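You operate a simulated robot arm through the tools that you are given. There is no shell and no other tool.

You are at the controls of a simulated robot arm. One attempt, no reset.

JOB
Switch on, pump the cylinder up to about 120 bar and shut the red valve to hold it.
Fine: set the dial to about 120 bar; stop the pump last; no oil spilt.

Only the result counts: the job must be done as asked and must still hold three seconds after the hand-in. Knocking over, shifting, dropping, spilling or breaking anything else fails it.

ROBOT AND FRAMES
A 7-joint arm with a two-finger parallel gripper, fixed in place. Base frame: the origin is on the floor under the middle of its stand, x ahead of it, y to its left, z up; the work surface is at about z = 400. Lengths are in mm, angles in rad, forces in N, time in s.
It reaches about 1479 mm from its shoulder. Its first joint turns from -2.897 to 2.897 rad. Payload 4.4 kg.
The TCP is the grasp point between the finger pads, 23 mm short of the fingertips. In the tool frame z runs along the fingers and y along their closing line. Largest opening 94 mm; finger width 38, thickness 10; the body of the gripper, 54 by 96 mm, starts 39 mm behind the TCP.
Orientation is that of the tool frame in the base frame, as a unit quaternion [x, y, z, w]. With the fingers straight down and closing along the base's y, the tool's x points along the base's -x, its y along +y and its z along -z.

CONTROLS
- The arm moves only by the tool move_arm. Its argument "moves" is a list of rows, each a list of 7 numbers: the turn, a rotation vector about the tool's x, y, z in rad, then the shift along the tool's x, y, z in mm, then the gripper command, from -1 (fully open) to 1 (shut), values between in proportion. In form: [[ax, ay, az, tx, ty, tz, fingers], ...]. A call has 1 to 20 rows; each row is the pose to reach, as a shift and turn from the pose commanded when the call began, along the tool's axes at that moment. A row lasts 0.2 s, in which the tool goes at most 50 mm and 0.15 rad; a call with a longer step from one row to the next is refused whole, and so is a gripper value outside its range. Where a pose cannot be reached the arm comes as near as it can. A force on the tool above 50 N (or 10 N above the force at the start of the call, whichever is more), or a blocked arm, ends the call early, and 0.2 s more pass. The fingers move at their own pace (about 72 mm/s each) and stop on an object; they squeeze with about 24 N. The grip force told is the motor's: it shows also when the fingers shut on nothing. Time passes only in rows, and 0.2 s behind the last, so rows that repeat a pose let the fingers close. The reply holds the time, the measured pose of the TCP, the force on the tool along the base axes, the opening and the grip force, in the units named above and with some noise, with the torque about the TCP (base axes, N m) and any sound that the robot's microphone picked up.
- Cameras (640 x 400 px; columns grow to the right, rows downward): "scene" is fixed at [48.6, -499.4, 1348.6]; the picture's right is [0.75, -0.66, 0.00], its down [-0.29, -0.33, -0.90] and it looks along [0.59, 0.68, -0.44] (base axes); focal length 361 px, centre (320, 200). "wrist" rides on the gripper at [86, 16, -74] in the tool frame; the picture's right is [-0.18, 0.98, 0.00], its down [-0.58, -0.11, -0.81] and it looks along [-0.79, -0.15, 0.59] (tool axes); focal length 243 px, centre (320, 200). There is no depth. A picture from a camera that has moved, and an enlarged one, comes with that camera's place and axes in the base frame and with its lens.
- grab_frame(camera): a new picture of that camera. The clock stands still meanwhile.
- inspect(camera, box): a new picture of the part [left, top, right, bottom] of that camera's present view, enlarged. The clock stands still meanwhile.
- job_done(): hands the job in; it is judged then, once.

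Nothing tells you positions but the pictures and the camera data. Unless the task says otherwise, let go and move clear before handing in.

The tools are called after ">>>" as name(argument=value, ...) on one line, values as JSON. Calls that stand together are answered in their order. move_arm: Moves the arm, as the interface text tells. Its arguments: {"type":"object","properties":{"moves":{"type":"array","items":{"type":"array","items":{"type":"number"}}}},"required":["moves"]} The other tools are called the same way: grab_frame (camera) takes a picture; inspect (camera, box) takes an enlarged picture of a part of a camera's view; job_done () hands the job in.

At the start:

```text
t: 0.0
eef_pos: [757.4, 137.0, 1118.3]
tool_rot: [0.0, 1.0, 0.0, -0.001]
wrist_force: [-0.8, -0.3, 0.0]
ft_torque: [-0.01, 0.0, -0.01]
gripper_width: 94.0
finger_force: 0.1
```

scene: 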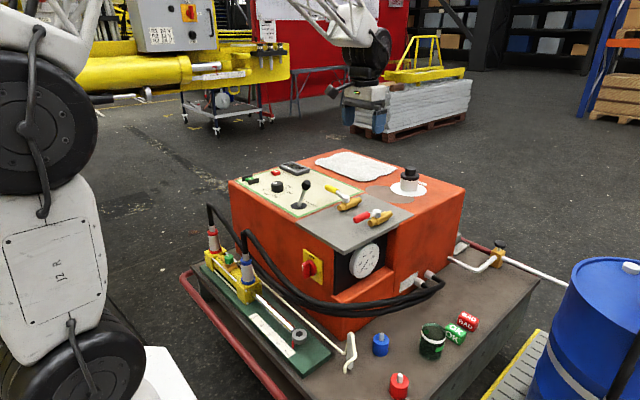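
wrist: 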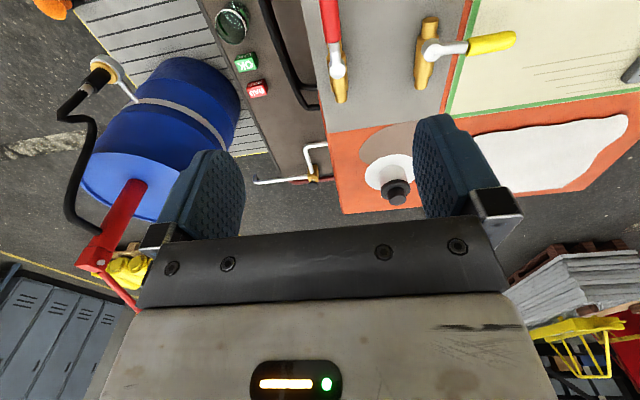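

I see an orange hydraulic power unit with a control panel, a red main switch on its side, a gauge, and red and yellow valves. I'll take enlarged views before moving anything.

>>> inspect(camera="scene", box=[220, 140, 420, 265])

>>> inspect(camera="scene", box=[280, 220, 440, 320])

>>> inspect(camera="scene", box=[180, 200, 360, 390])

>>> inspect(camera="wrist", box=[300, 0, 640, 212])

```text
3.20 times, centred on (320, 202) of scene
camera zoom: at [48.6, -499.4, 1348.6], right [0.75, -0.66, 0.0], down [-0.29, -0.33, -0.9], along [0.59, 0.68, -0.44], focal length 1156 px, centre (320, 192)
```

zoom: 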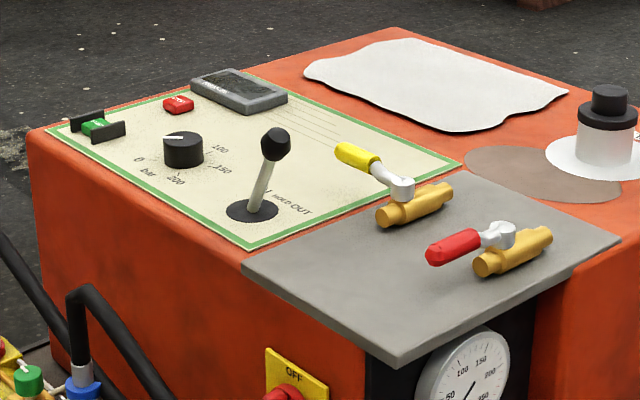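

```text
4.00 times, centred on (360, 270) of scene
camera zoom: at [48.6, -499.4, 1348.6], right [0.75, -0.66, 0.0], down [-0.29, -0.33, -0.9], along [0.59, 0.68, -0.44], focal length 1446 px, centre (160, -80)
```

zoom: 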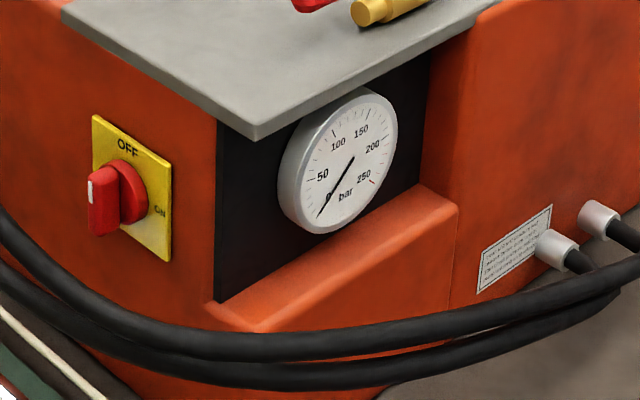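

```text
2.11 times, centred on (270, 295) of scene
camera zoom: at [48.6, -499.4, 1348.6], right [0.75, -0.66, 0.0], down [-0.29, -0.33, -0.9], along [0.59, 0.68, -0.44], focal length 761 px, centre (425, 0)
```

zoom: 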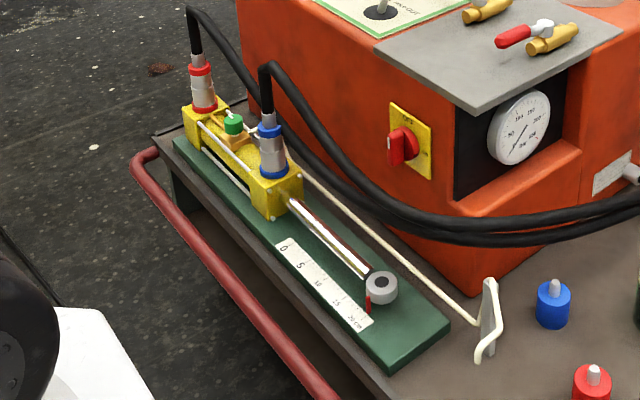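

```text
1.88 times, centred on (470, 106) of wrist
camera zoom: at [669.8, 152.4, 1192.5], right [0.18, 0.98, 0.0], down [0.58, -0.11, 0.81], along [0.79, -0.15, -0.59], focal length 457 px, centre (38, 377)
```

zoom: 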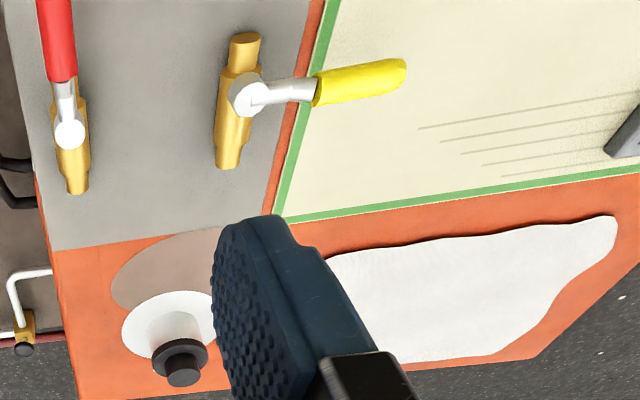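

I take the box top to be at about z≈800, with the red valve near (837, 145). Next I'll shift the wrist camera over the panel to read its labels.

>>> move_arm(moves=[[0, 0, 0, 20, 41, 0, -1], [0, 0, 0, 40, 82, 0, -1], [0, 0, 0, 60, 123, 0, -1], [0, 0, 0, 80, 165, 0, -1], [0, 0, 0, 100, 206, 0, -1], [0, 0, 0, 121, 247, 0, -1], [0, 0, 0, 121, 247, 0, -1]])

>>> grab_frame(camera="wrist")

>>> grab_frame(camera="scene")

```text
t: 1.6
eef_pos: [636.1, 386.1, 1117.2]
tool_rot: [0.0, 1.0, 0.0, 0.001]
wrist_force: [-0.7, 0.0, 0.8]
ft_torque: [0.0, -0.05, -0.02]
gripper_width: 93.9
finger_force: 0.1
```

```text
taken
camera wrist: at [548.5, 400.8, 1192.4], right [0.18, 0.98, 0.0], down [0.58, -0.11, 0.81], along [0.79, -0.15, -0.59], focal length 243 px, centre (320, 200)
```

wrist: 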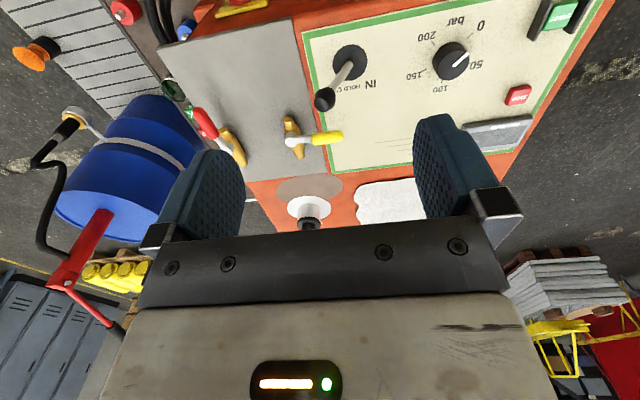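

```text
taken
```

scene: 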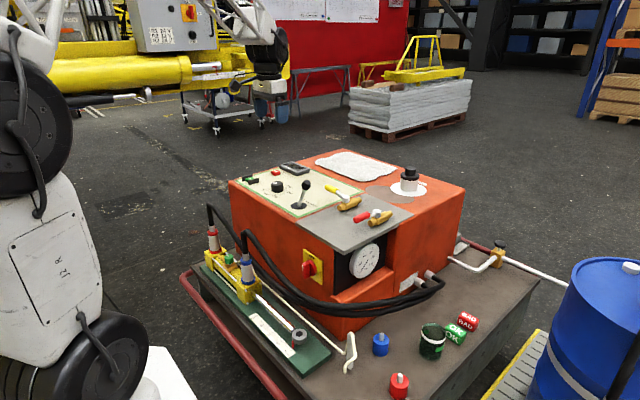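

>>> inspect(camera="wrist", box=[300, 0, 460, 100])

>>> inspect(camera="wrist", box=[420, 0, 620, 125])

>>> inspect(camera="wrist", box=[100, 0, 320, 138])

>>> inspect(camera="wrist", box=[180, 80, 350, 190])

```text
4.00 times, centred on (380, 50) of wrist
camera zoom: at [548.5, 400.8, 1192.4], right [0.18, 0.98, 0.0], down [0.58, -0.11, 0.81], along [0.79, -0.15, -0.59], focal length 970 px, centre (80, 800)
```

zoom: 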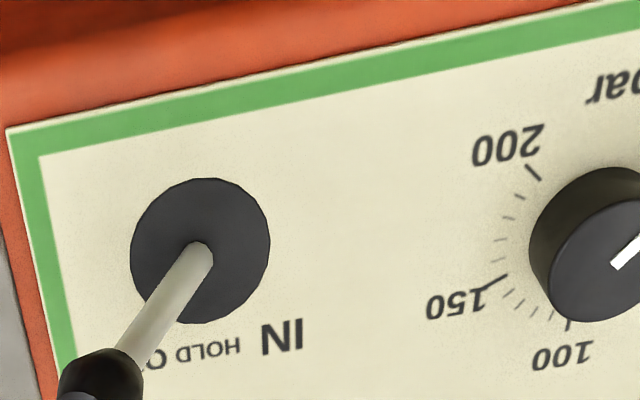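

```text
3.20 times, centred on (520, 62) of wrist
camera zoom: at [548.5, 400.8, 1192.4], right [0.18, 0.98, 0.0], down [0.58, -0.11, 0.81], along [0.79, -0.15, -0.59], focal length 776 px, centre (-320, 640)
```

zoom: 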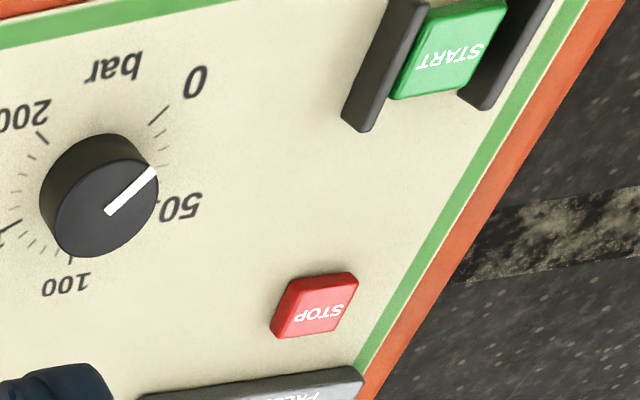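

```text
2.90 times, centred on (210, 69) of wrist
camera zoom: at [548.5, 400.8, 1192.4], right [0.18, 0.98, 0.0], down [0.58, -0.11, 0.81], along [0.79, -0.15, -0.59], focal length 703 px, centre (639, 580)
```

zoom: 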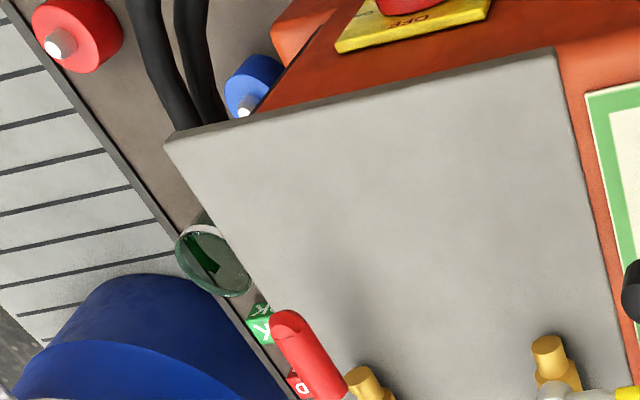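

```text
3.64 times, centred on (265, 135) of wrist
camera zoom: at [548.5, 400.8, 1192.4], right [0.18, 0.98, 0.0], down [0.58, -0.11, 0.81], along [0.79, -0.15, -0.59], focal length 882 px, centre (520, 436)
```

zoom: 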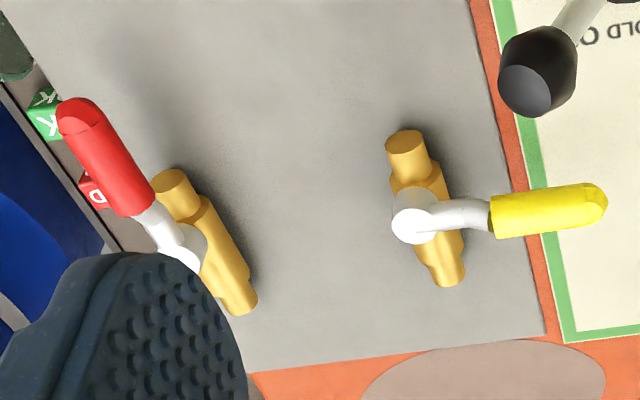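

The panel reads START, STOP, a dial running 0–200 bar, and an IN/HOLD/OUT lever. The red valve handle lies along its pipe, so it is open, and the yellow one is across, so it is closed. Next I'll look at the front face with the main switch and at the cylinder.

>>> move_arm(moves=[[0, 0, 0, 21, -17, 33, -1], [0, 0, 0, 42, -34, 67, -1], [0, 0, 0, 62, -51, 100, -1], [0, 0, 0, 83, -68, 133, -1], [0, 0, 0, 104, -85, 167, -1], [0, 0, 0, 125, -102, 200, -1], [0, 0, 0, 145, -119, 234, -1], [0, 0, 0, 166, -136, 267, -1], [0, 0, 0, 166, -136, 267, -1]])

>>> grab_frame(camera="wrist")

>>> grab_frame(camera="scene")

```text
t: 3.6
eef_pos: [469.5, 248.4, 851.5]
tool_rot: [0.0, 1.0, 0.0, 0.0]
wrist_force: [-0.9, 0.4, -0.2]
ft_torque: [-0.02, 0.01, 0.0]
gripper_width: 94.0
finger_force: 0.1
```

```text
taken
camera wrist: at [381.9, 264.5, 926.3], right [0.18, 0.98, 0.0], down [0.58, -0.11, 0.81], along [0.79, -0.15, -0.59], focal length 243 px, centre (320, 200)
```

wrist: 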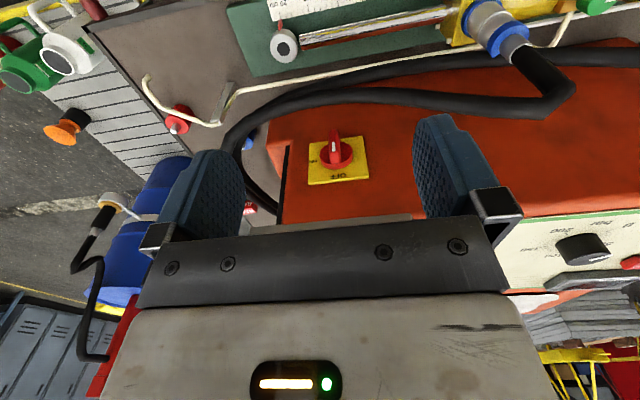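

```text
taken
```

scene: 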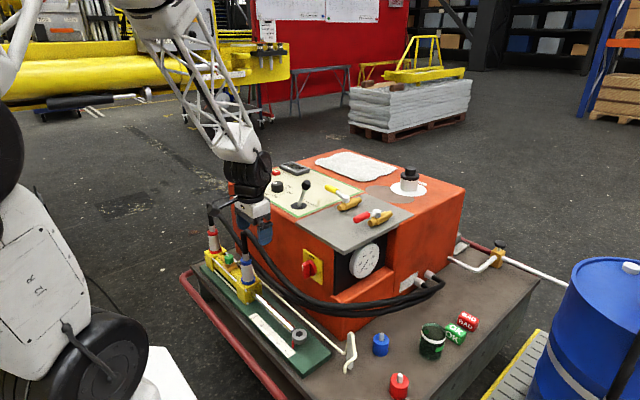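

>>> inspect(camera="wrist", box=[270, 110, 400, 191])

>>> inspect(camera="wrist", box=[230, 0, 640, 120])

>>> inspect(camera="scene", box=[190, 160, 330, 250])

>>> inspect(camera="scene", box=[190, 220, 310, 310])

```text
4.92 times, centred on (335, 150) of wrist
camera zoom: at [381.9, 264.5, 926.3], right [0.18, 0.98, 0.0], down [0.58, -0.11, 0.81], along [0.79, -0.15, -0.59], focal length 1194 px, centre (246, 444)
```

zoom: 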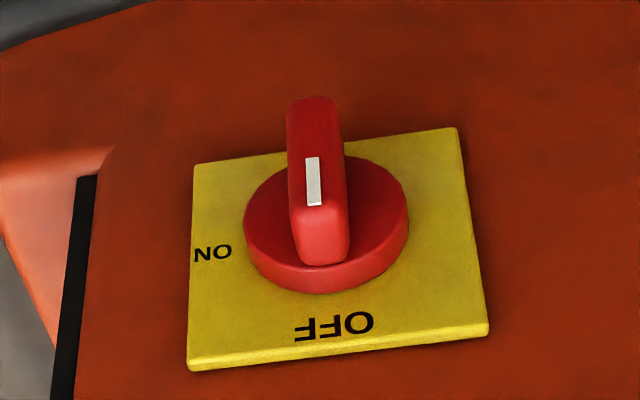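

```text
1.56 times, centred on (435, 60) of wrist
camera zoom: at [381.9, 264.5, 926.3], right [0.18, 0.98, 0.0], down [0.58, -0.11, 0.81], along [0.79, -0.15, -0.59], focal length 379 px, centre (140, 418)
```

zoom: 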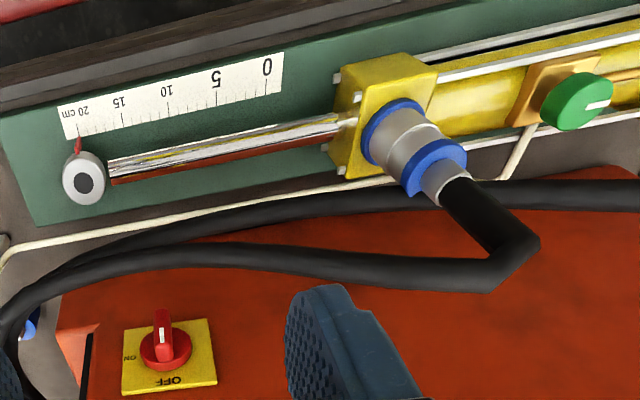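

```text
4.44 times, centred on (260, 205) of scene
camera zoom: at [48.6, -499.4, 1348.6], right [0.75, -0.66, 0.0], down [-0.29, -0.33, -0.9], along [0.59, 0.68, -0.44], focal length 1606 px, centre (587, 178)
```

zoom: 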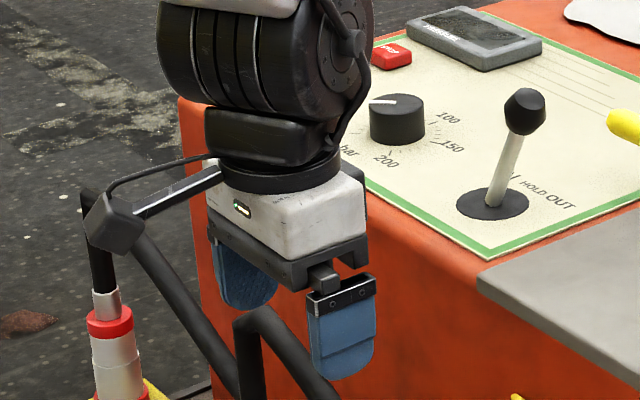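

```text
4.44 times, centred on (250, 265) of scene
camera zoom: at [48.6, -499.4, 1348.6], right [0.75, -0.66, 0.0], down [-0.29, -0.33, -0.9], along [0.59, 0.68, -0.44], focal length 1606 px, centre (631, -89)
```

zoom: 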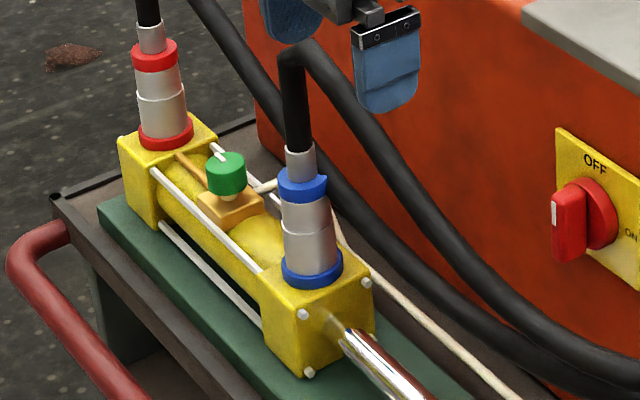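

A green knob with a white pointer and a thin drain pipe sits on the cylinder, and it could be a bleed valve. I'll zoom in on it and on the end of its pipe before going on.

>>> inspect(camera="scene", box=[210, 245, 258, 275])

>>> inspect(camera="scene", box=[330, 320, 420, 400])

>>> inspect(camera="scene", box=[400, 230, 560, 370])

>>> inspect(camera="wrist", box=[540, -40, 640, 30])

```text
13.33 times, centred on (234, 260) of scene
camera zoom: at [48.6, -499.4, 1348.6], right [0.75, -0.66, 0.0], down [-0.29, -0.33, -0.9], along [0.59, 0.68, -0.44], focal length 4818 px, centre (1467, -600)
```

zoom: 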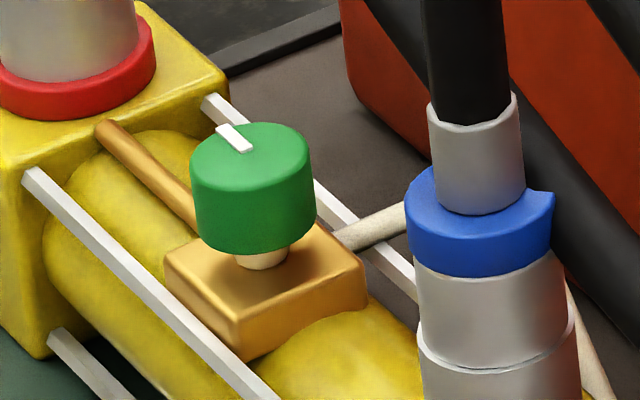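

```text
5.00 times, centred on (375, 360) of scene
camera zoom: at [48.6, -499.4, 1348.6], right [0.75, -0.66, 0.0], down [-0.29, -0.33, -0.9], along [0.59, 0.68, -0.44], focal length 1807 px, centre (45, -600)
```

zoom: 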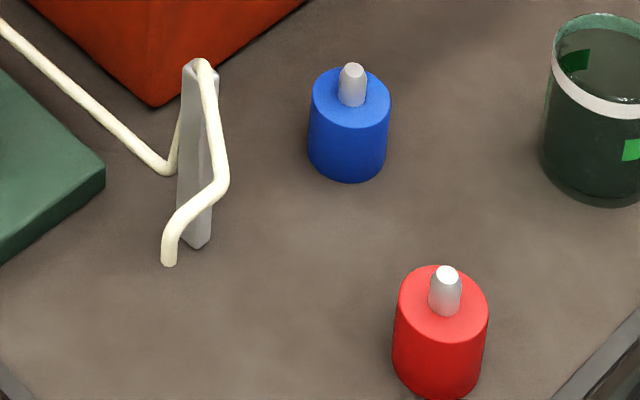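

```text
2.86 times, centred on (480, 300) of scene
camera zoom: at [48.6, -499.4, 1348.6], right [0.75, -0.66, 0.0], down [-0.29, -0.33, -0.9], along [0.59, 0.68, -0.44], focal length 1032 px, centre (-137, -86)
```

zoom: 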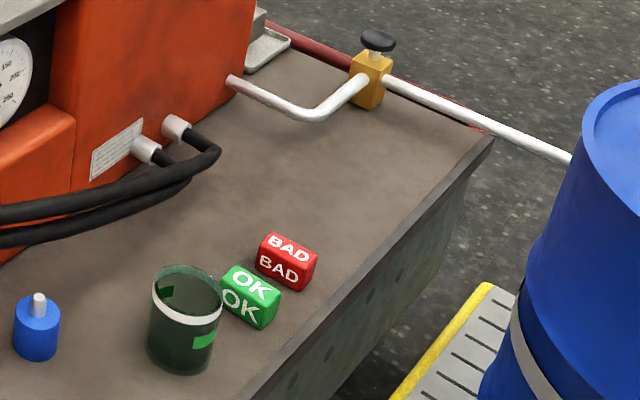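

```text
refused: -40 is not a number from 0 to 400
```

The green knob looks like a bleed or sampling valve, so I won't touch it. The lever seems to lean toward OUT already. I'll go above the dial with the camera tilted down to read its scale.

>>> move_arm(moves=[[0, 0.05, 0, -15, 40, -25, -1], [0, 0.1, 0, -30, 80, -50, -1], [0, 0.15, 0, -45, 120, -75, -1], [0, 0.2, 0, -60, 160, -100, -1], [0, 0.25, 0, -80, 205, -108, -1], [0, 0.3, 0, -100, 250, -110, -1], [0, 0.35, 0, -130, 288, -110, -1], [0, 0.4, 0, -170, 311, -105, -1], [0, 0.45, 0, -212, 311, -80, -1], [0, 0.5, 0, -250, 311, -50, -1], [0, 0.52, 0, -259, 311, -42, -1], [0, 0.52, 0, -259, 311, -42, -1]])

>>> grab_frame(camera="wrist")

>>> grab_frame(camera="scene")

```text
t: 6.2
eef_pos: [726.3, 557.8, 893.1]
tool_rot: [0.0, 0.966, 0.0, -0.257]
wrist_force: [-0.3, 0.3, 1.0]
ft_torque: [-0.02, -0.01, 0.01]
gripper_width: 94.1
finger_force: 0.0
```

```text
taken
camera wrist: at [688.3, 573.0, 1000.8], right [0.16, 0.98, -0.09], down [0.91, -0.11, 0.41], along [0.39, -0.15, -0.91], focal length 243 px, centre (320, 200)
```

wrist: 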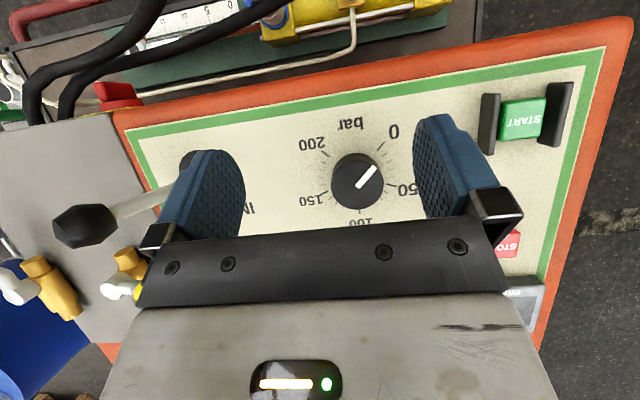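

```text
taken
```

scene: 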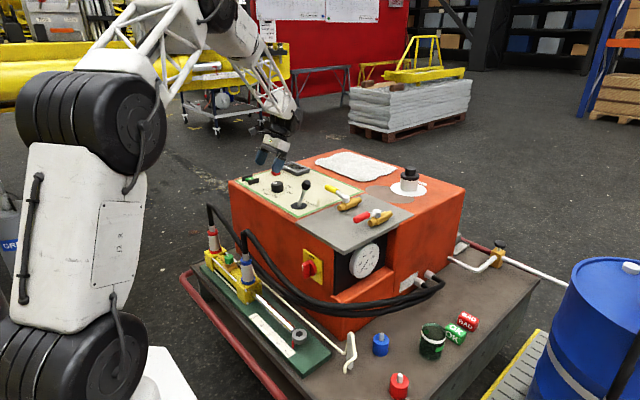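

>>> inspect(camera="wrist", box=[280, 110, 440, 230])

>>> inspect(camera="wrist", box=[440, 70, 600, 170])

>>> inspect(camera="wrist", box=[20, 130, 180, 230])

>>> inspect(camera="wrist", box=[230, 0, 390, 50])

```text
3.33 times, centred on (360, 170) of wrist
camera zoom: at [688.3, 573.0, 1000.8], right [0.16, 0.98, -0.09], down [0.91, -0.11, 0.41], along [0.39, -0.15, -0.91], focal length 809 px, centre (187, 300)
```

zoom: 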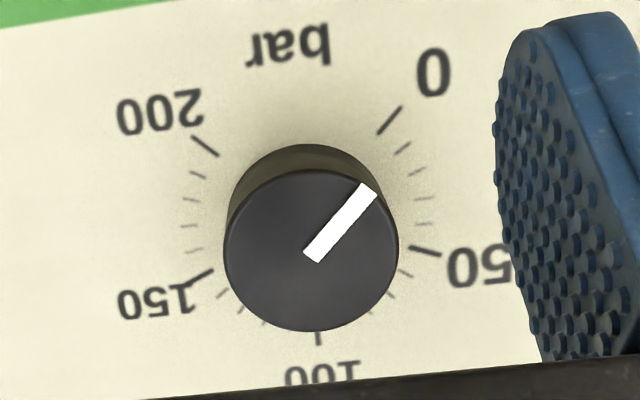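

```text
4.00 times, centred on (520, 120) of wrist
camera zoom: at [688.3, 573.0, 1000.8], right [0.16, 0.98, -0.09], down [0.91, -0.11, 0.41], along [0.39, -0.15, -0.91], focal length 970 px, centre (-480, 520)
```

zoom: 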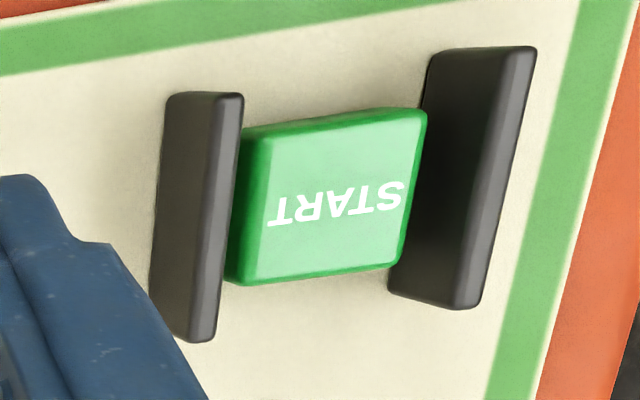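

```text
4.00 times, centred on (100, 180) of wrist
camera zoom: at [688.3, 573.0, 1000.8], right [0.16, 0.98, -0.09], down [0.91, -0.11, 0.41], along [0.39, -0.15, -0.91], focal length 970 px, centre (1200, 280)
```

zoom: 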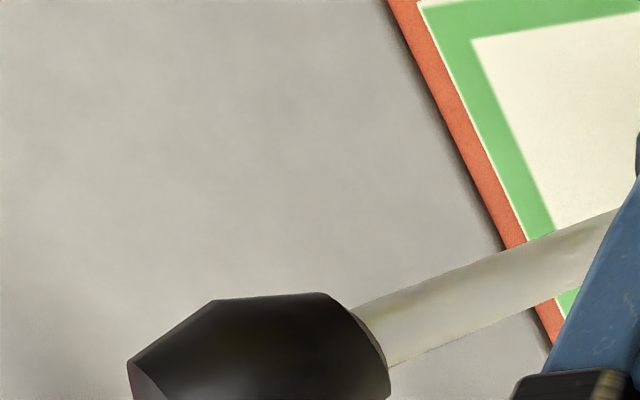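

```text
4.00 times, centred on (310, 25) of wrist
camera zoom: at [688.3, 573.0, 1000.8], right [0.16, 0.98, -0.09], down [0.91, -0.11, 0.41], along [0.39, -0.15, -0.91], focal length 970 px, centre (360, 900)
```

zoom: 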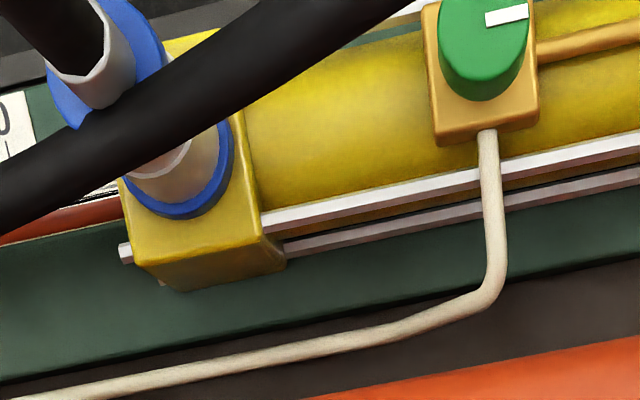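

The dial is at (770, 575) with its knob top at about z≈787, and it is set to 0. The scale looks like 270° for 200 bar, so 120 bar needs about 162° clockwise. I'll straighten the tool above the knob.

>>> move_arm(moves=[[0, -0.13, 0, -10.4, 4.1, -2.2, -1], [0, -0.26, 0, -20.9, 8.2, -4.3, -1], [0, -0.39, 0, -31.4, 12.4, -6.5, -1], [0, -0.52, 0, -41.8, 16.5, -8.6, -1], [0, -0.52, 0, -41.8, 16.5, -8.6, -1], [0, -0.52, 0, -41.8, 16.5, -8.6, -1]])

>>> grab_frame(camera="wrist")

>>> inspect(camera="scene", box=[230, 120, 350, 220])

```text
t: 7.6
eef_pos: [768.0, 573.3, 879.3]
tool_rot: [0.0, 1.0, 0.0, 0.0]
wrist_force: [-0.7, 0.5, -0.1]
ft_torque: [0.02, -0.04, -0.01]
gripper_width: 94.2
finger_force: 0.0
```

```text
taken
camera wrist: at [681.3, 589.5, 953.7], right [0.18, 0.98, 0.0], down [0.58, -0.11, 0.81], along [0.79, -0.15, -0.59], focal length 243 px, centre (320, 200)
```

wrist: 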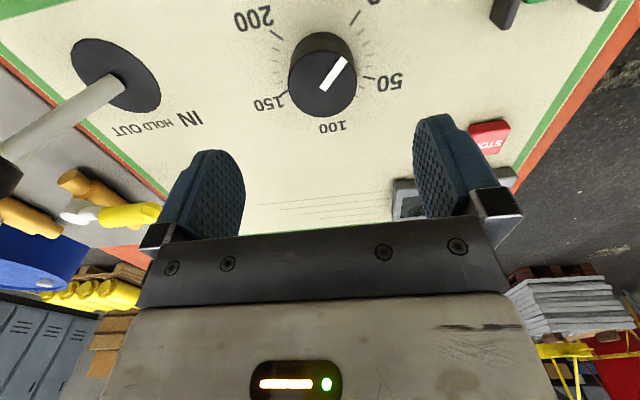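

```text
4.00 times, centred on (290, 170) of scene
camera zoom: at [48.6, -499.4, 1348.6], right [0.75, -0.66, 0.0], down [-0.29, -0.33, -0.9], along [0.59, 0.68, -0.44], focal length 1446 px, centre (440, 320)
```

zoom: 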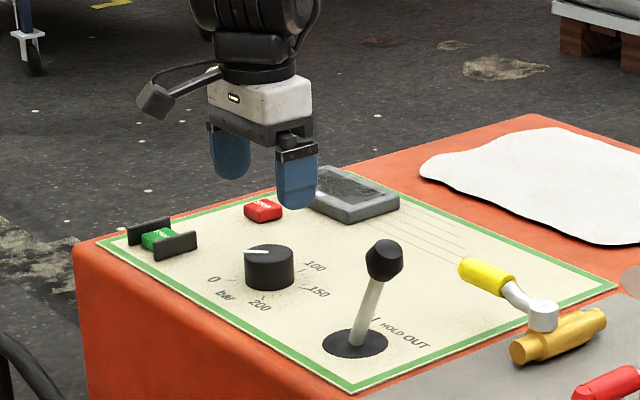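

The gripper is above the dial knob, which I put at (769.5, 575). I'll pre-turn the wrist by about −1.41 rad so that one grasp can cover the whole turn.

>>> move_arm(moves=[[0, 0, -0.14, -1.7, 1.4, 0, -1], [0, 0, -0.28, -1.7, 1.4, 0, -1], [0, 0, -0.42, -1.7, 1.4, 0, -1], [0, 0, -0.56, -1.7, 1.4, 0, -1], [0, 0, -0.7, -1.7, 1.4, 0, -1], [0, 0, -0.84, -1.7, 1.4, 0, -1], [0, 0, -0.98, -1.7, 1.4, 0, -1], [0, 0, -1.12, -1.7, 1.4, 0, -1], [0, 0, -1.26, -1.7, 1.4, 0, -1], [0, 0, -1.41, -1.7, 1.4, 0, -1], [0, 0, -1.41, -1.7, 1.4, 0, -1]])

>>> grab_frame(camera="wrist")

>>> inspect(camera="scene", box=[230, 120, 350, 220])

```text
t: 10.0
eef_pos: [770.6, 575.5, 880.3]
tool_rot: [-0.648, 0.761, 0.0, 0.0]
wrist_force: [0.4, 0.6, 0.2]
ft_torque: [-0.03, 0.01, 0.02]
gripper_width: 94.0
finger_force: 0.1
```

```text
taken
camera wrist: at [740.3, 493.3, 954.7], right [-0.94, 0.34, 0.0], down [0.2, 0.56, 0.81], along [0.27, 0.76, -0.59], focal length 243 px, centre (320, 200)
```

wrist: 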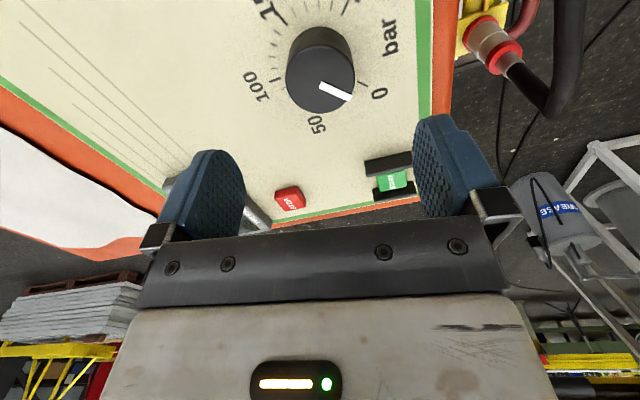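

```text
4.00 times, centred on (290, 170) of scene
camera zoom: at [48.6, -499.4, 1348.6], right [0.75, -0.66, 0.0], down [-0.29, -0.33, -0.9], along [0.59, 0.68, -0.44], focal length 1446 px, centre (440, 320)
```

zoom: 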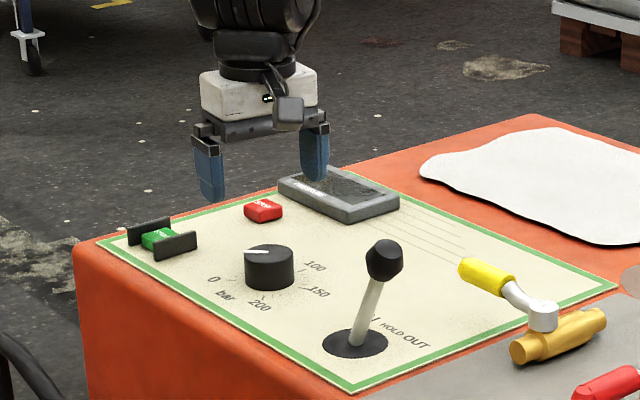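

The gripper is centred over the knob at (770.6, 575.5). I'll descend 89 mm with the fingers open, straddling it.

>>> move_arm(moves=[[0, 0, 0, 0, 0, 35, -1], [0, 0, 0, 0, 0, 65, -1], [0, 0, 0, 0, 0, 80, -1], [0, 0, 0, 0, 0, 89, -1], [0, 0, 0, 0, 0, 89, -1]])

>>> grab_frame(camera="wrist")

>>> inspect(camera="scene", box=[250, 140, 330, 200])

```text
t: 11.2
eef_pos: [769.3, 576.4, 790.7]
tool_rot: [-0.648, 0.762, 0.0, 0.0]
wrist_force: [0.1, -0.5, -0.3]
ft_torque: [0.04, 0.01, -0.01]
gripper_width: 93.8
finger_force: 0.1
```

```text
taken
camera wrist: at [739.5, 493.2, 864.6], right [-0.94, 0.34, 0.0], down [0.2, 0.56, 0.81], along [0.27, 0.76, -0.59], focal length 243 px, centre (320, 200)
```

wrist: 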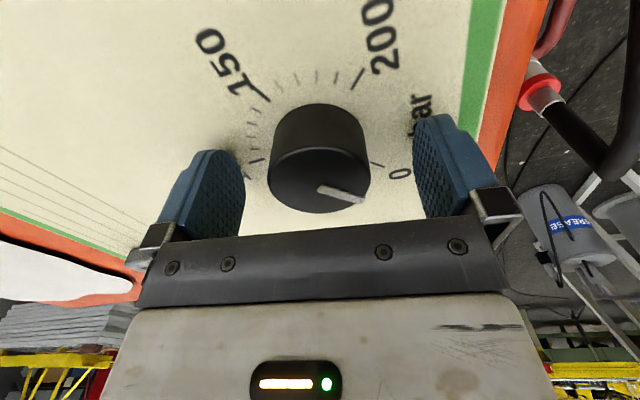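

```text
6.67 times, centred on (290, 170) of scene
camera zoom: at [48.6, -499.4, 1348.6], right [0.75, -0.66, 0.0], down [-0.29, -0.33, -0.9], along [0.59, 0.68, -0.44], focal length 2409 px, centre (520, 400)
```

zoom: 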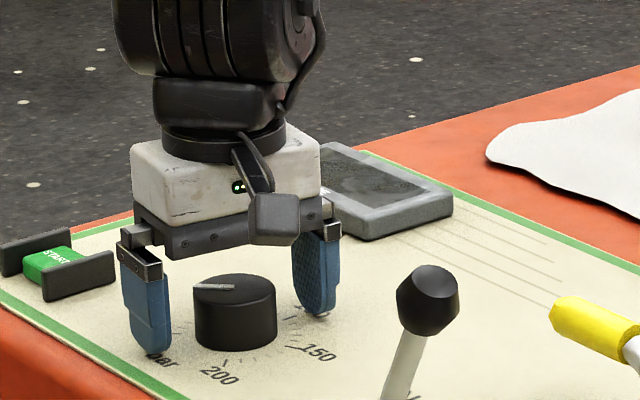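

The fingers straddle the knob and are well centred. Closing now.

>>> move_arm(moves=[[0, 0, 0, 0, 0, 0, 1], [0, 0, 0, 0, 0, 0, 1], [0, 0, 0, 0, 0, 0, 1]])

>>> grab_frame(camera="wrist")

```text
t: 12.0
eef_pos: [769.4, 576.2, 789.1]
tool_rot: [-0.648, 0.761, 0.0, -0.001]
wrist_force: [4.8, 1.0, -3.3]
ft_torque: [0.16, -0.2, 0.01]
gripper_width: 47.0
finger_force: 44.6
```

```text
taken
camera wrist: at [739.7, 493.2, 864.7], right [-0.94, 0.34, 0.0], down [0.2, 0.56, 0.81], along [0.27, 0.76, -0.59], focal length 243 px, centre (320, 200)
```

wrist: 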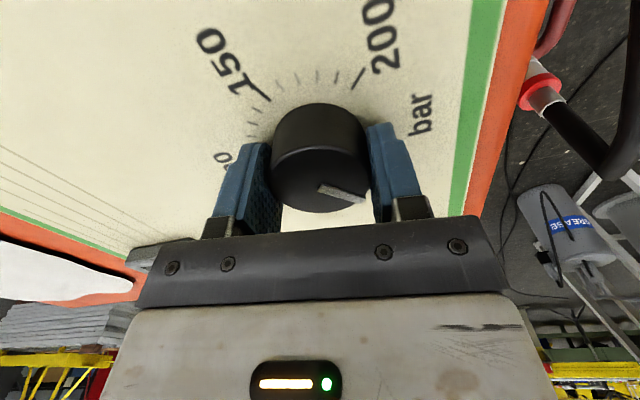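

The knob is gripped at 47 mm wide. I'll turn it clockwise (positive about tool z) by 1.4 rad first and then check.

>>> move_arm(moves=[[0, 0, 0.1, 0, 0, 0, 1], [0, 0, 0.2, 0, 0, 0, 1], [0, 0, 0.34, 0, 0, 0, 1], [0, 0, 0.48, 0, 0, 0, 1], [0, 0, 0.62, 0, 0, 0, 1], [0, 0, 0.76, 0, 0, 0, 1], [0, 0, 0.9, 0, 0, 0, 1], [0, 0, 1.04, 0, 0, 0, 1], [0, 0, 1.18, 0, 0, 0, 1], [0, 0, 1.3, 0, 0, 0, 1], [0, 0, 1.4, 0, 0, 0, 1], [0, 0, 1.4, 0, 0, 0, 1]])

>>> inspect(camera="wrist", box=[200, 80, 440, 230])

```text
t: 14.2
eef_pos: [771.0, 574.4, 790.0]
tool_rot: [-0.06, 0.998, -0.001, 0.0]
wrist_force: [-4.1, -7.4, 7.8]
ft_torque: [-0.63, -0.24, -0.01]
gripper_width: 47.0
finger_force: 44.0
stopped in row 11: the force on the tool passed its limit at 52 N (the readings are from after the stop); the commanded pose is now the measured one
```

```text
2.67 times, centred on (320, 155) of wrist
camera zoom: at [683.0, 580.8, 864.8], right [0.06, 1.0, 0.0], down [0.59, -0.04, 0.81], along [0.8, -0.05, -0.59], focal length 647 px, centre (320, 320)
```

zoom: 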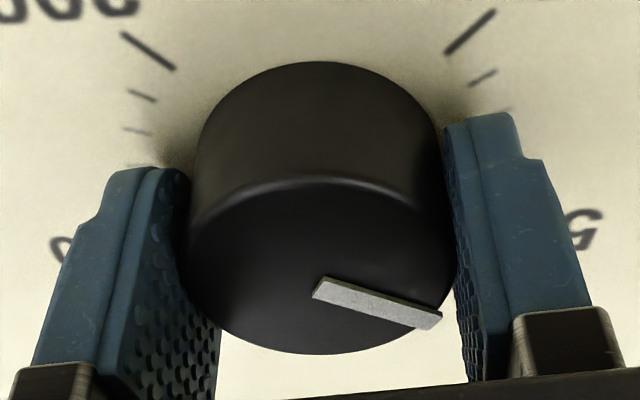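

The force limit stopped the turn at about 74°, because the grip is slightly off-centre and binding. I'll open, check the pointer, then re-grip along the other axis to re-centre.

>>> move_arm(moves=[[0, 0, 0, 0, 0, 0, -0.2], [0, 0, 0, 0, 0, 0, -0.2]])

>>> inspect(camera="wrist", box=[200, 80, 440, 230])

>>> inspect(camera="scene", box=[250, 140, 330, 200])

```text
t: 14.8
eef_pos: [771.9, 576.5, 789.1]
tool_rot: [-0.06, 0.998, -0.001, -0.001]
wrist_force: [-0.4, -0.3, 0.4]
ft_torque: [-0.01, 0.03, -0.03]
gripper_width: 56.3
finger_force: 0.1
```

```text
2.67 times, centred on (320, 155) of wrist
camera zoom: at [683.0, 581.1, 864.5], right [0.06, 1.0, 0.0], down [0.59, -0.04, 0.81], along [0.8, -0.05, -0.59], focal length 647 px, centre (320, 320)
```

zoom: 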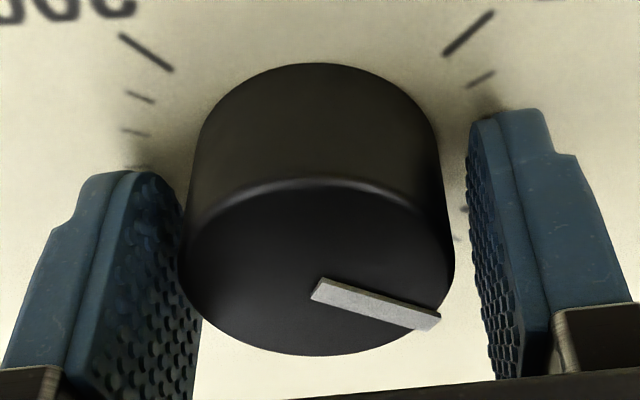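

```text
6.67 times, centred on (290, 170) of scene
camera zoom: at [48.6, -499.4, 1348.6], right [0.75, -0.66, 0.0], down [-0.29, -0.33, -0.9], along [0.59, 0.68, -0.44], focal length 2409 px, centre (520, 400)
```

zoom: 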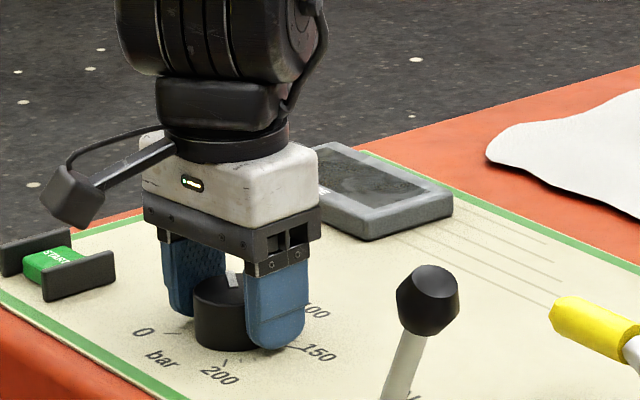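

The knob turned with the gripper and now reads about 55 bar. I'll re-grip here and read the side force to refine the centring.

>>> move_arm(moves=[[0, 0, 0, 0, 0, 0, 1], [0, 0, 0, 0, 0, 0, 1]])

```text
t: 15.4
eef_pos: [771.9, 575.2, 788.6]
tool_rot: [-0.06, 0.998, -0.001, -0.001]
wrist_force: [-0.1, -8.8, 1.6]
ft_torque: [-0.18, 0.11, 0.01]
gripper_width: 46.9
finger_force: 45.4
```

The side force is −8.8 N in y, so the tool sits slightly too far toward +y. I'll nudge it by −1 mm to relieve that and see how stiff it is.

>>> move_arm(moves=[[0, 0, 0, 0, -1, 0, 1], [0, 0, 0, 0, -1, 0, 1]])

```text
t: 16.0
eef_pos: [771.0, 574.7, 788.4]
tool_rot: [-0.061, 0.998, -0.001, -0.001]
wrist_force: [7.3, 8.4, -8.8]
ft_torque: [0.16, 0.12, -0.03]
gripper_width: 47.1
finger_force: 44.9
```

Stiffness is about 17 N/mm, so I can correct the centring. I'll open slightly, shift by (+1.5, +0.5) mm in tool x/y, re-close, and turn by half of what remains.

>>> move_arm(moves=[[0, 0, 0, 0, 0, 0, -0.1], [0, 0, 0, 1.5, 0.5, 0, -0.1], [0, 0, 0, 1.5, 0.5, 0, -0.1], [0, 0, 0, 1.5, 0.5, 0, 1], [0, 0, 0, 1.5, 0.5, 0, 1], [0, 0, 0, 1.5, 0.5, 0, 1]])

>>> inspect(camera="wrist", box=[200, 80, 440, 230])

```text
t: 17.4
eef_pos: [770.3, 574.3, 790.0]
tool_rot: [-0.059, 0.998, -0.001, -0.001]
wrist_force: [0.4, 3.2, -0.1]
ft_torque: [0.14, -0.05, 0.03]
gripper_width: 46.8
finger_force: 45.1
```

```text
2.67 times, centred on (320, 155) of wrist
camera zoom: at [681.4, 580.5, 864.7], right [0.06, 1.0, 0.0], down [0.59, -0.04, 0.81], along [0.8, -0.05, -0.59], focal length 647 px, centre (320, 320)
```

zoom: 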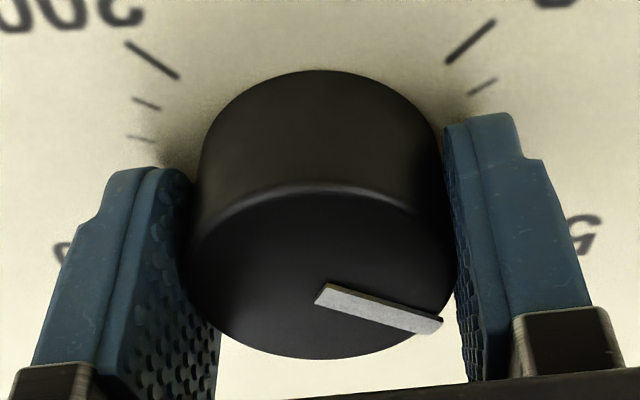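

The side forces are small now, and the pointer is at about 62°, or 54 bar. I'll turn another 0.78 rad.

>>> move_arm(moves=[[0, 0, 0.1, 0, 0, 0, 1], [0, 0, 0.22, 0, 0, 0, 1], [0, 0, 0.34, 0, 0, 0, 1], [0, 0, 0.46, 0, 0, 0, 1], [0, 0, 0.58, 0, 0, 0, 1], [0, 0, 0.68, 0, 0, 0, 1], [0, 0, 0.78, 0, 0, 0, 1], [0, 0, 0.78, 0, 0, 0, 1]])

```text
t: 19.2
eef_pos: [770.1, 575.1, 789.7]
tool_rot: [0.325, 0.946, -0.001, 0.0]
wrist_force: [-17.1, 10.7, 8.8]
ft_torque: [0.34, 0.82, -0.01]
gripper_width: 47.0
finger_force: 44.7
```

The turn is working, with forces of about 20 N. I'll relieve that with a small shift while turning the remaining 0.77 rad.

>>> move_arm(moves=[[0, 0, 0, 1.1, 0, 0, 1], [0, 0, 0.12, 1.1, 0, 0, 1], [0, 0, 0.24, 1.1, 0, 0, 1], [0, 0, 0.36, 1.1, 0, 0, 1], [0, 0, 0.48, 1.1, 0, 0, 1], [0, 0, 0.6, 1.1, 0, 0, 1], [0, 0, 0.7, 1.1, 0, 0, 1], [0, 0, 0.77, 1.1, 0, 0, 1], [0, 0, 0.77, 1.1, 0, 0, 1]])

>>> grab_frame(camera="wrist")

>>> inspect(camera="scene", box=[250, 140, 330, 200])

```text
t: 20.5
eef_pos: [770.0, 575.3, 788.3]
tool_rot: [0.553, 0.833, 0.0, 0.001]
wrist_force: [11.9, 9.7, -7.1]
ft_torque: [0.37, -0.36, 0.0]
gripper_width: 47.0
finger_force: 45.2
stopped in row 6: the force on the tool passed its limit at 53 N (the readings are from after the stop); the commanded pose is now the measured one
```

```text
taken
camera wrist: at [750.5, 661.0, 864.6], right [0.98, 0.21, 0.0], down [0.13, -0.58, 0.81], along [0.17, -0.79, -0.59], focal length 243 px, centre (320, 200)
```

wrist: 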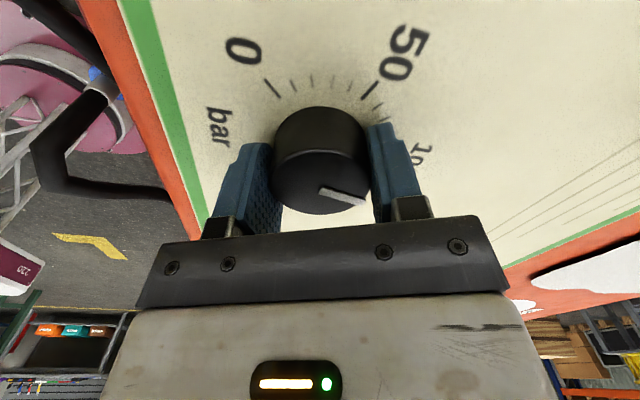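

```text
6.67 times, centred on (290, 170) of scene
camera zoom: at [48.6, -499.4, 1348.6], right [0.75, -0.66, 0.0], down [-0.29, -0.33, -0.9], along [0.59, 0.68, -0.44], focal length 2409 px, centre (520, 400)
```

zoom: 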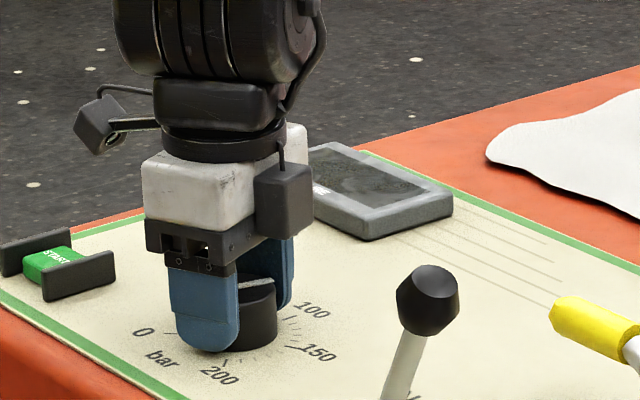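

The force limit tripped again, at about 109 bar. I'll open to relieve it and measure the pointer, then make the last small turn.

>>> move_arm(moves=[[0, 0, 0, 0, 0, 0, -0.1], [0, 0, 0, 0, 0, 0, -0.1]])

>>> inspect(camera="wrist", box=[200, 30, 440, 230])

```text
t: 21.1
eef_pos: [770.1, 574.2, 790.0]
tool_rot: [0.553, 0.833, -0.001, 0.0]
wrist_force: [-0.4, -0.4, 0.3]
ft_torque: [-0.02, -0.01, 0.03]
gripper_width: 51.7
finger_force: 0.0
```

```text
2.00 times, centred on (320, 130) of wrist
camera zoom: at [750.1, 660.9, 864.8], right [0.98, 0.21, 0.0], down [0.13, -0.58, 0.81], along [0.17, -0.79, -0.59], focal length 485 px, centre (320, 340)
```

zoom: 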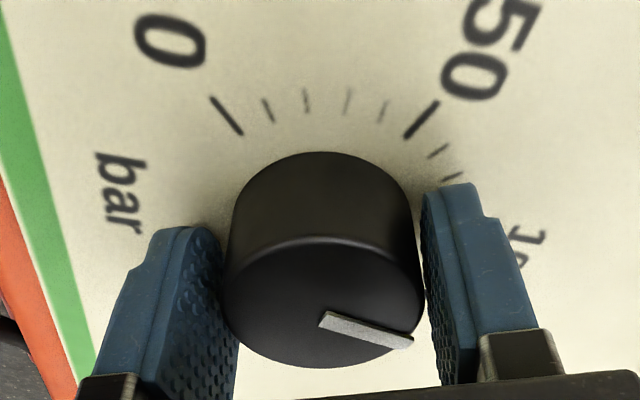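

The pointer is at −12.5°, about 109 bar, so it needs 0.255 rad more. I'll re-grip and turn.

>>> move_arm(moves=[[0, 0, 0, 0, 0, 0, 1], [0, 0, 0, 0, 0, 0, 1], [0, 0, 0.09, 0, 0, 0, 1], [0, 0, 0.18, 0, 0, 0, 1], [0, 0, 0.26, 0, 0, 0, 1], [0, 0, 0.26, 0, 0, 0, 1]])

>>> inspect(camera="wrist", box=[200, 30, 440, 230])

```text
t: 22.5
eef_pos: [770.9, 576.0, 790.9]
tool_rot: [0.657, 0.754, 0.0, 0.0]
wrist_force: [19.8, 3.9, -6.3]
ft_torque: [0.18, -0.45, 0.0]
gripper_width: 47.0
finger_force: 45.7
```

```text
2.00 times, centred on (320, 130) of wrist
camera zoom: at [773.4, 663.0, 864.9], right [1.0, -0.05, 0.0], down [-0.03, -0.59, 0.81], along [-0.04, -0.81, -0.59], focal length 485 px, centre (320, 340)
```

zoom: 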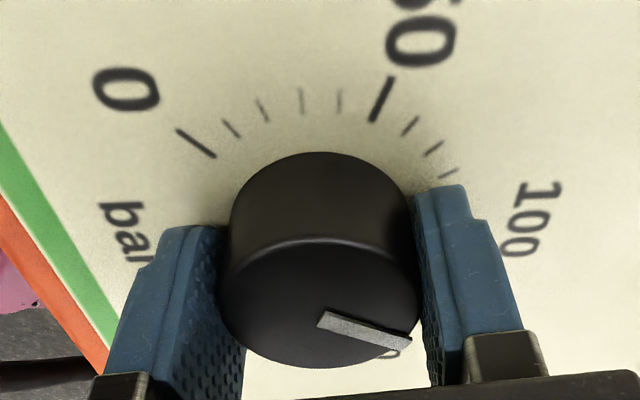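

The dial reads about 120 bar. I'll release, lift straight up and turn the wrist back to neutral.

>>> move_arm(moves=[[0, 0, 0, 0, 0, 0, -0.5], [0, 0, 0, 0, 0, 0, -0.5], [0, 0, 0, 0, 0, -20, -0.5], [0, 0, 0, 0, 0, -60, -0.5], [0, 0, 0, 0, 0, -100, -0.5], [0, 0, -0.14, 0, 0, -120, -0.5], [0, 0, -0.28, 0, 0, -120, -0.5], [0, 0, -0.42, 0, 0, -120, -0.5], [0, 0, -0.56, 0, 0, -120, -0.5], [0, 0, -0.7, 0, 0, -120, -0.5], [0, 0, -0.84, 0, 0, -120, -0.5], [0, 0, -0.98, 0, 0, -120, -0.5], [0, 0, -1.12, 0, 0, -120, -0.5], [0, 0, -1.26, 0, 0, -120, -0.5], [0, 0, -1.4, 0, 0, -120, -0.5], [0, 0, -1.433, 0, 0, -120, -0.5], [0, 0, -1.433, 0, 0, -120, -0.5]])

>>> grab_frame(camera="wrist")

>>> inspect(camera="wrist", box=[240, 0, 400, 130])

>>> grab_frame(camera="scene")

```text
t: 26.1
eef_pos: [768.4, 575.1, 910.8]
tool_rot: [-0.002, 1.0, 0.001, 0.001]
wrist_force: [-0.2, -0.5, -0.5]
ft_torque: [0.0, -0.03, 0.04]
gripper_width: 70.6
finger_force: 0.1
```

```text
taken
camera wrist: at [682.2, 591.0, 984.7], right [0.18, 0.98, 0.0], down [0.58, -0.11, 0.81], along [0.79, -0.15, -0.59], focal length 243 px, centre (320, 200)
```

wrist: 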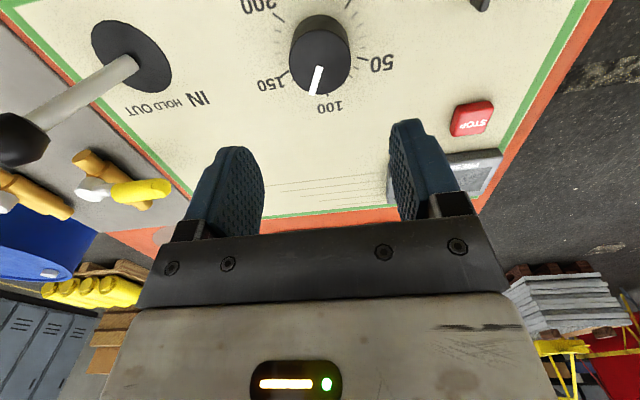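

```text
3.08 times, centred on (320, 65) of wrist
camera zoom: at [682.2, 591.0, 984.7], right [0.18, 0.98, 0.0], down [0.58, -0.11, 0.81], along [0.79, -0.15, -0.59], focal length 746 px, centre (320, 615)
```

zoom: 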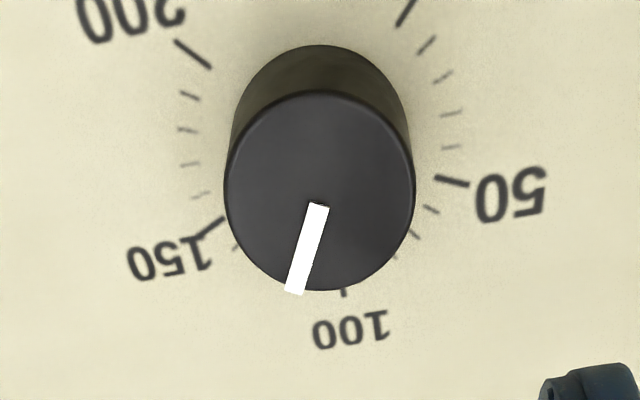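

```text
taken
```

scene: 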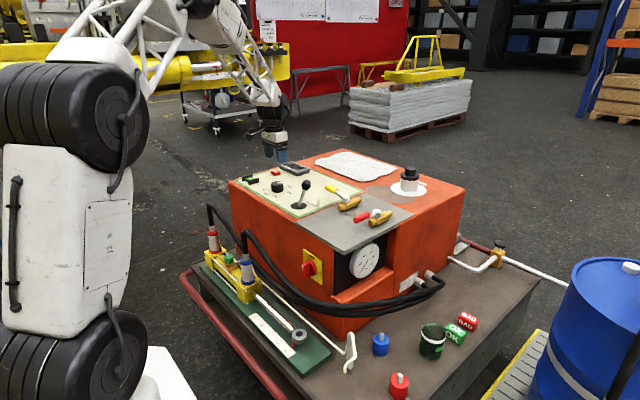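

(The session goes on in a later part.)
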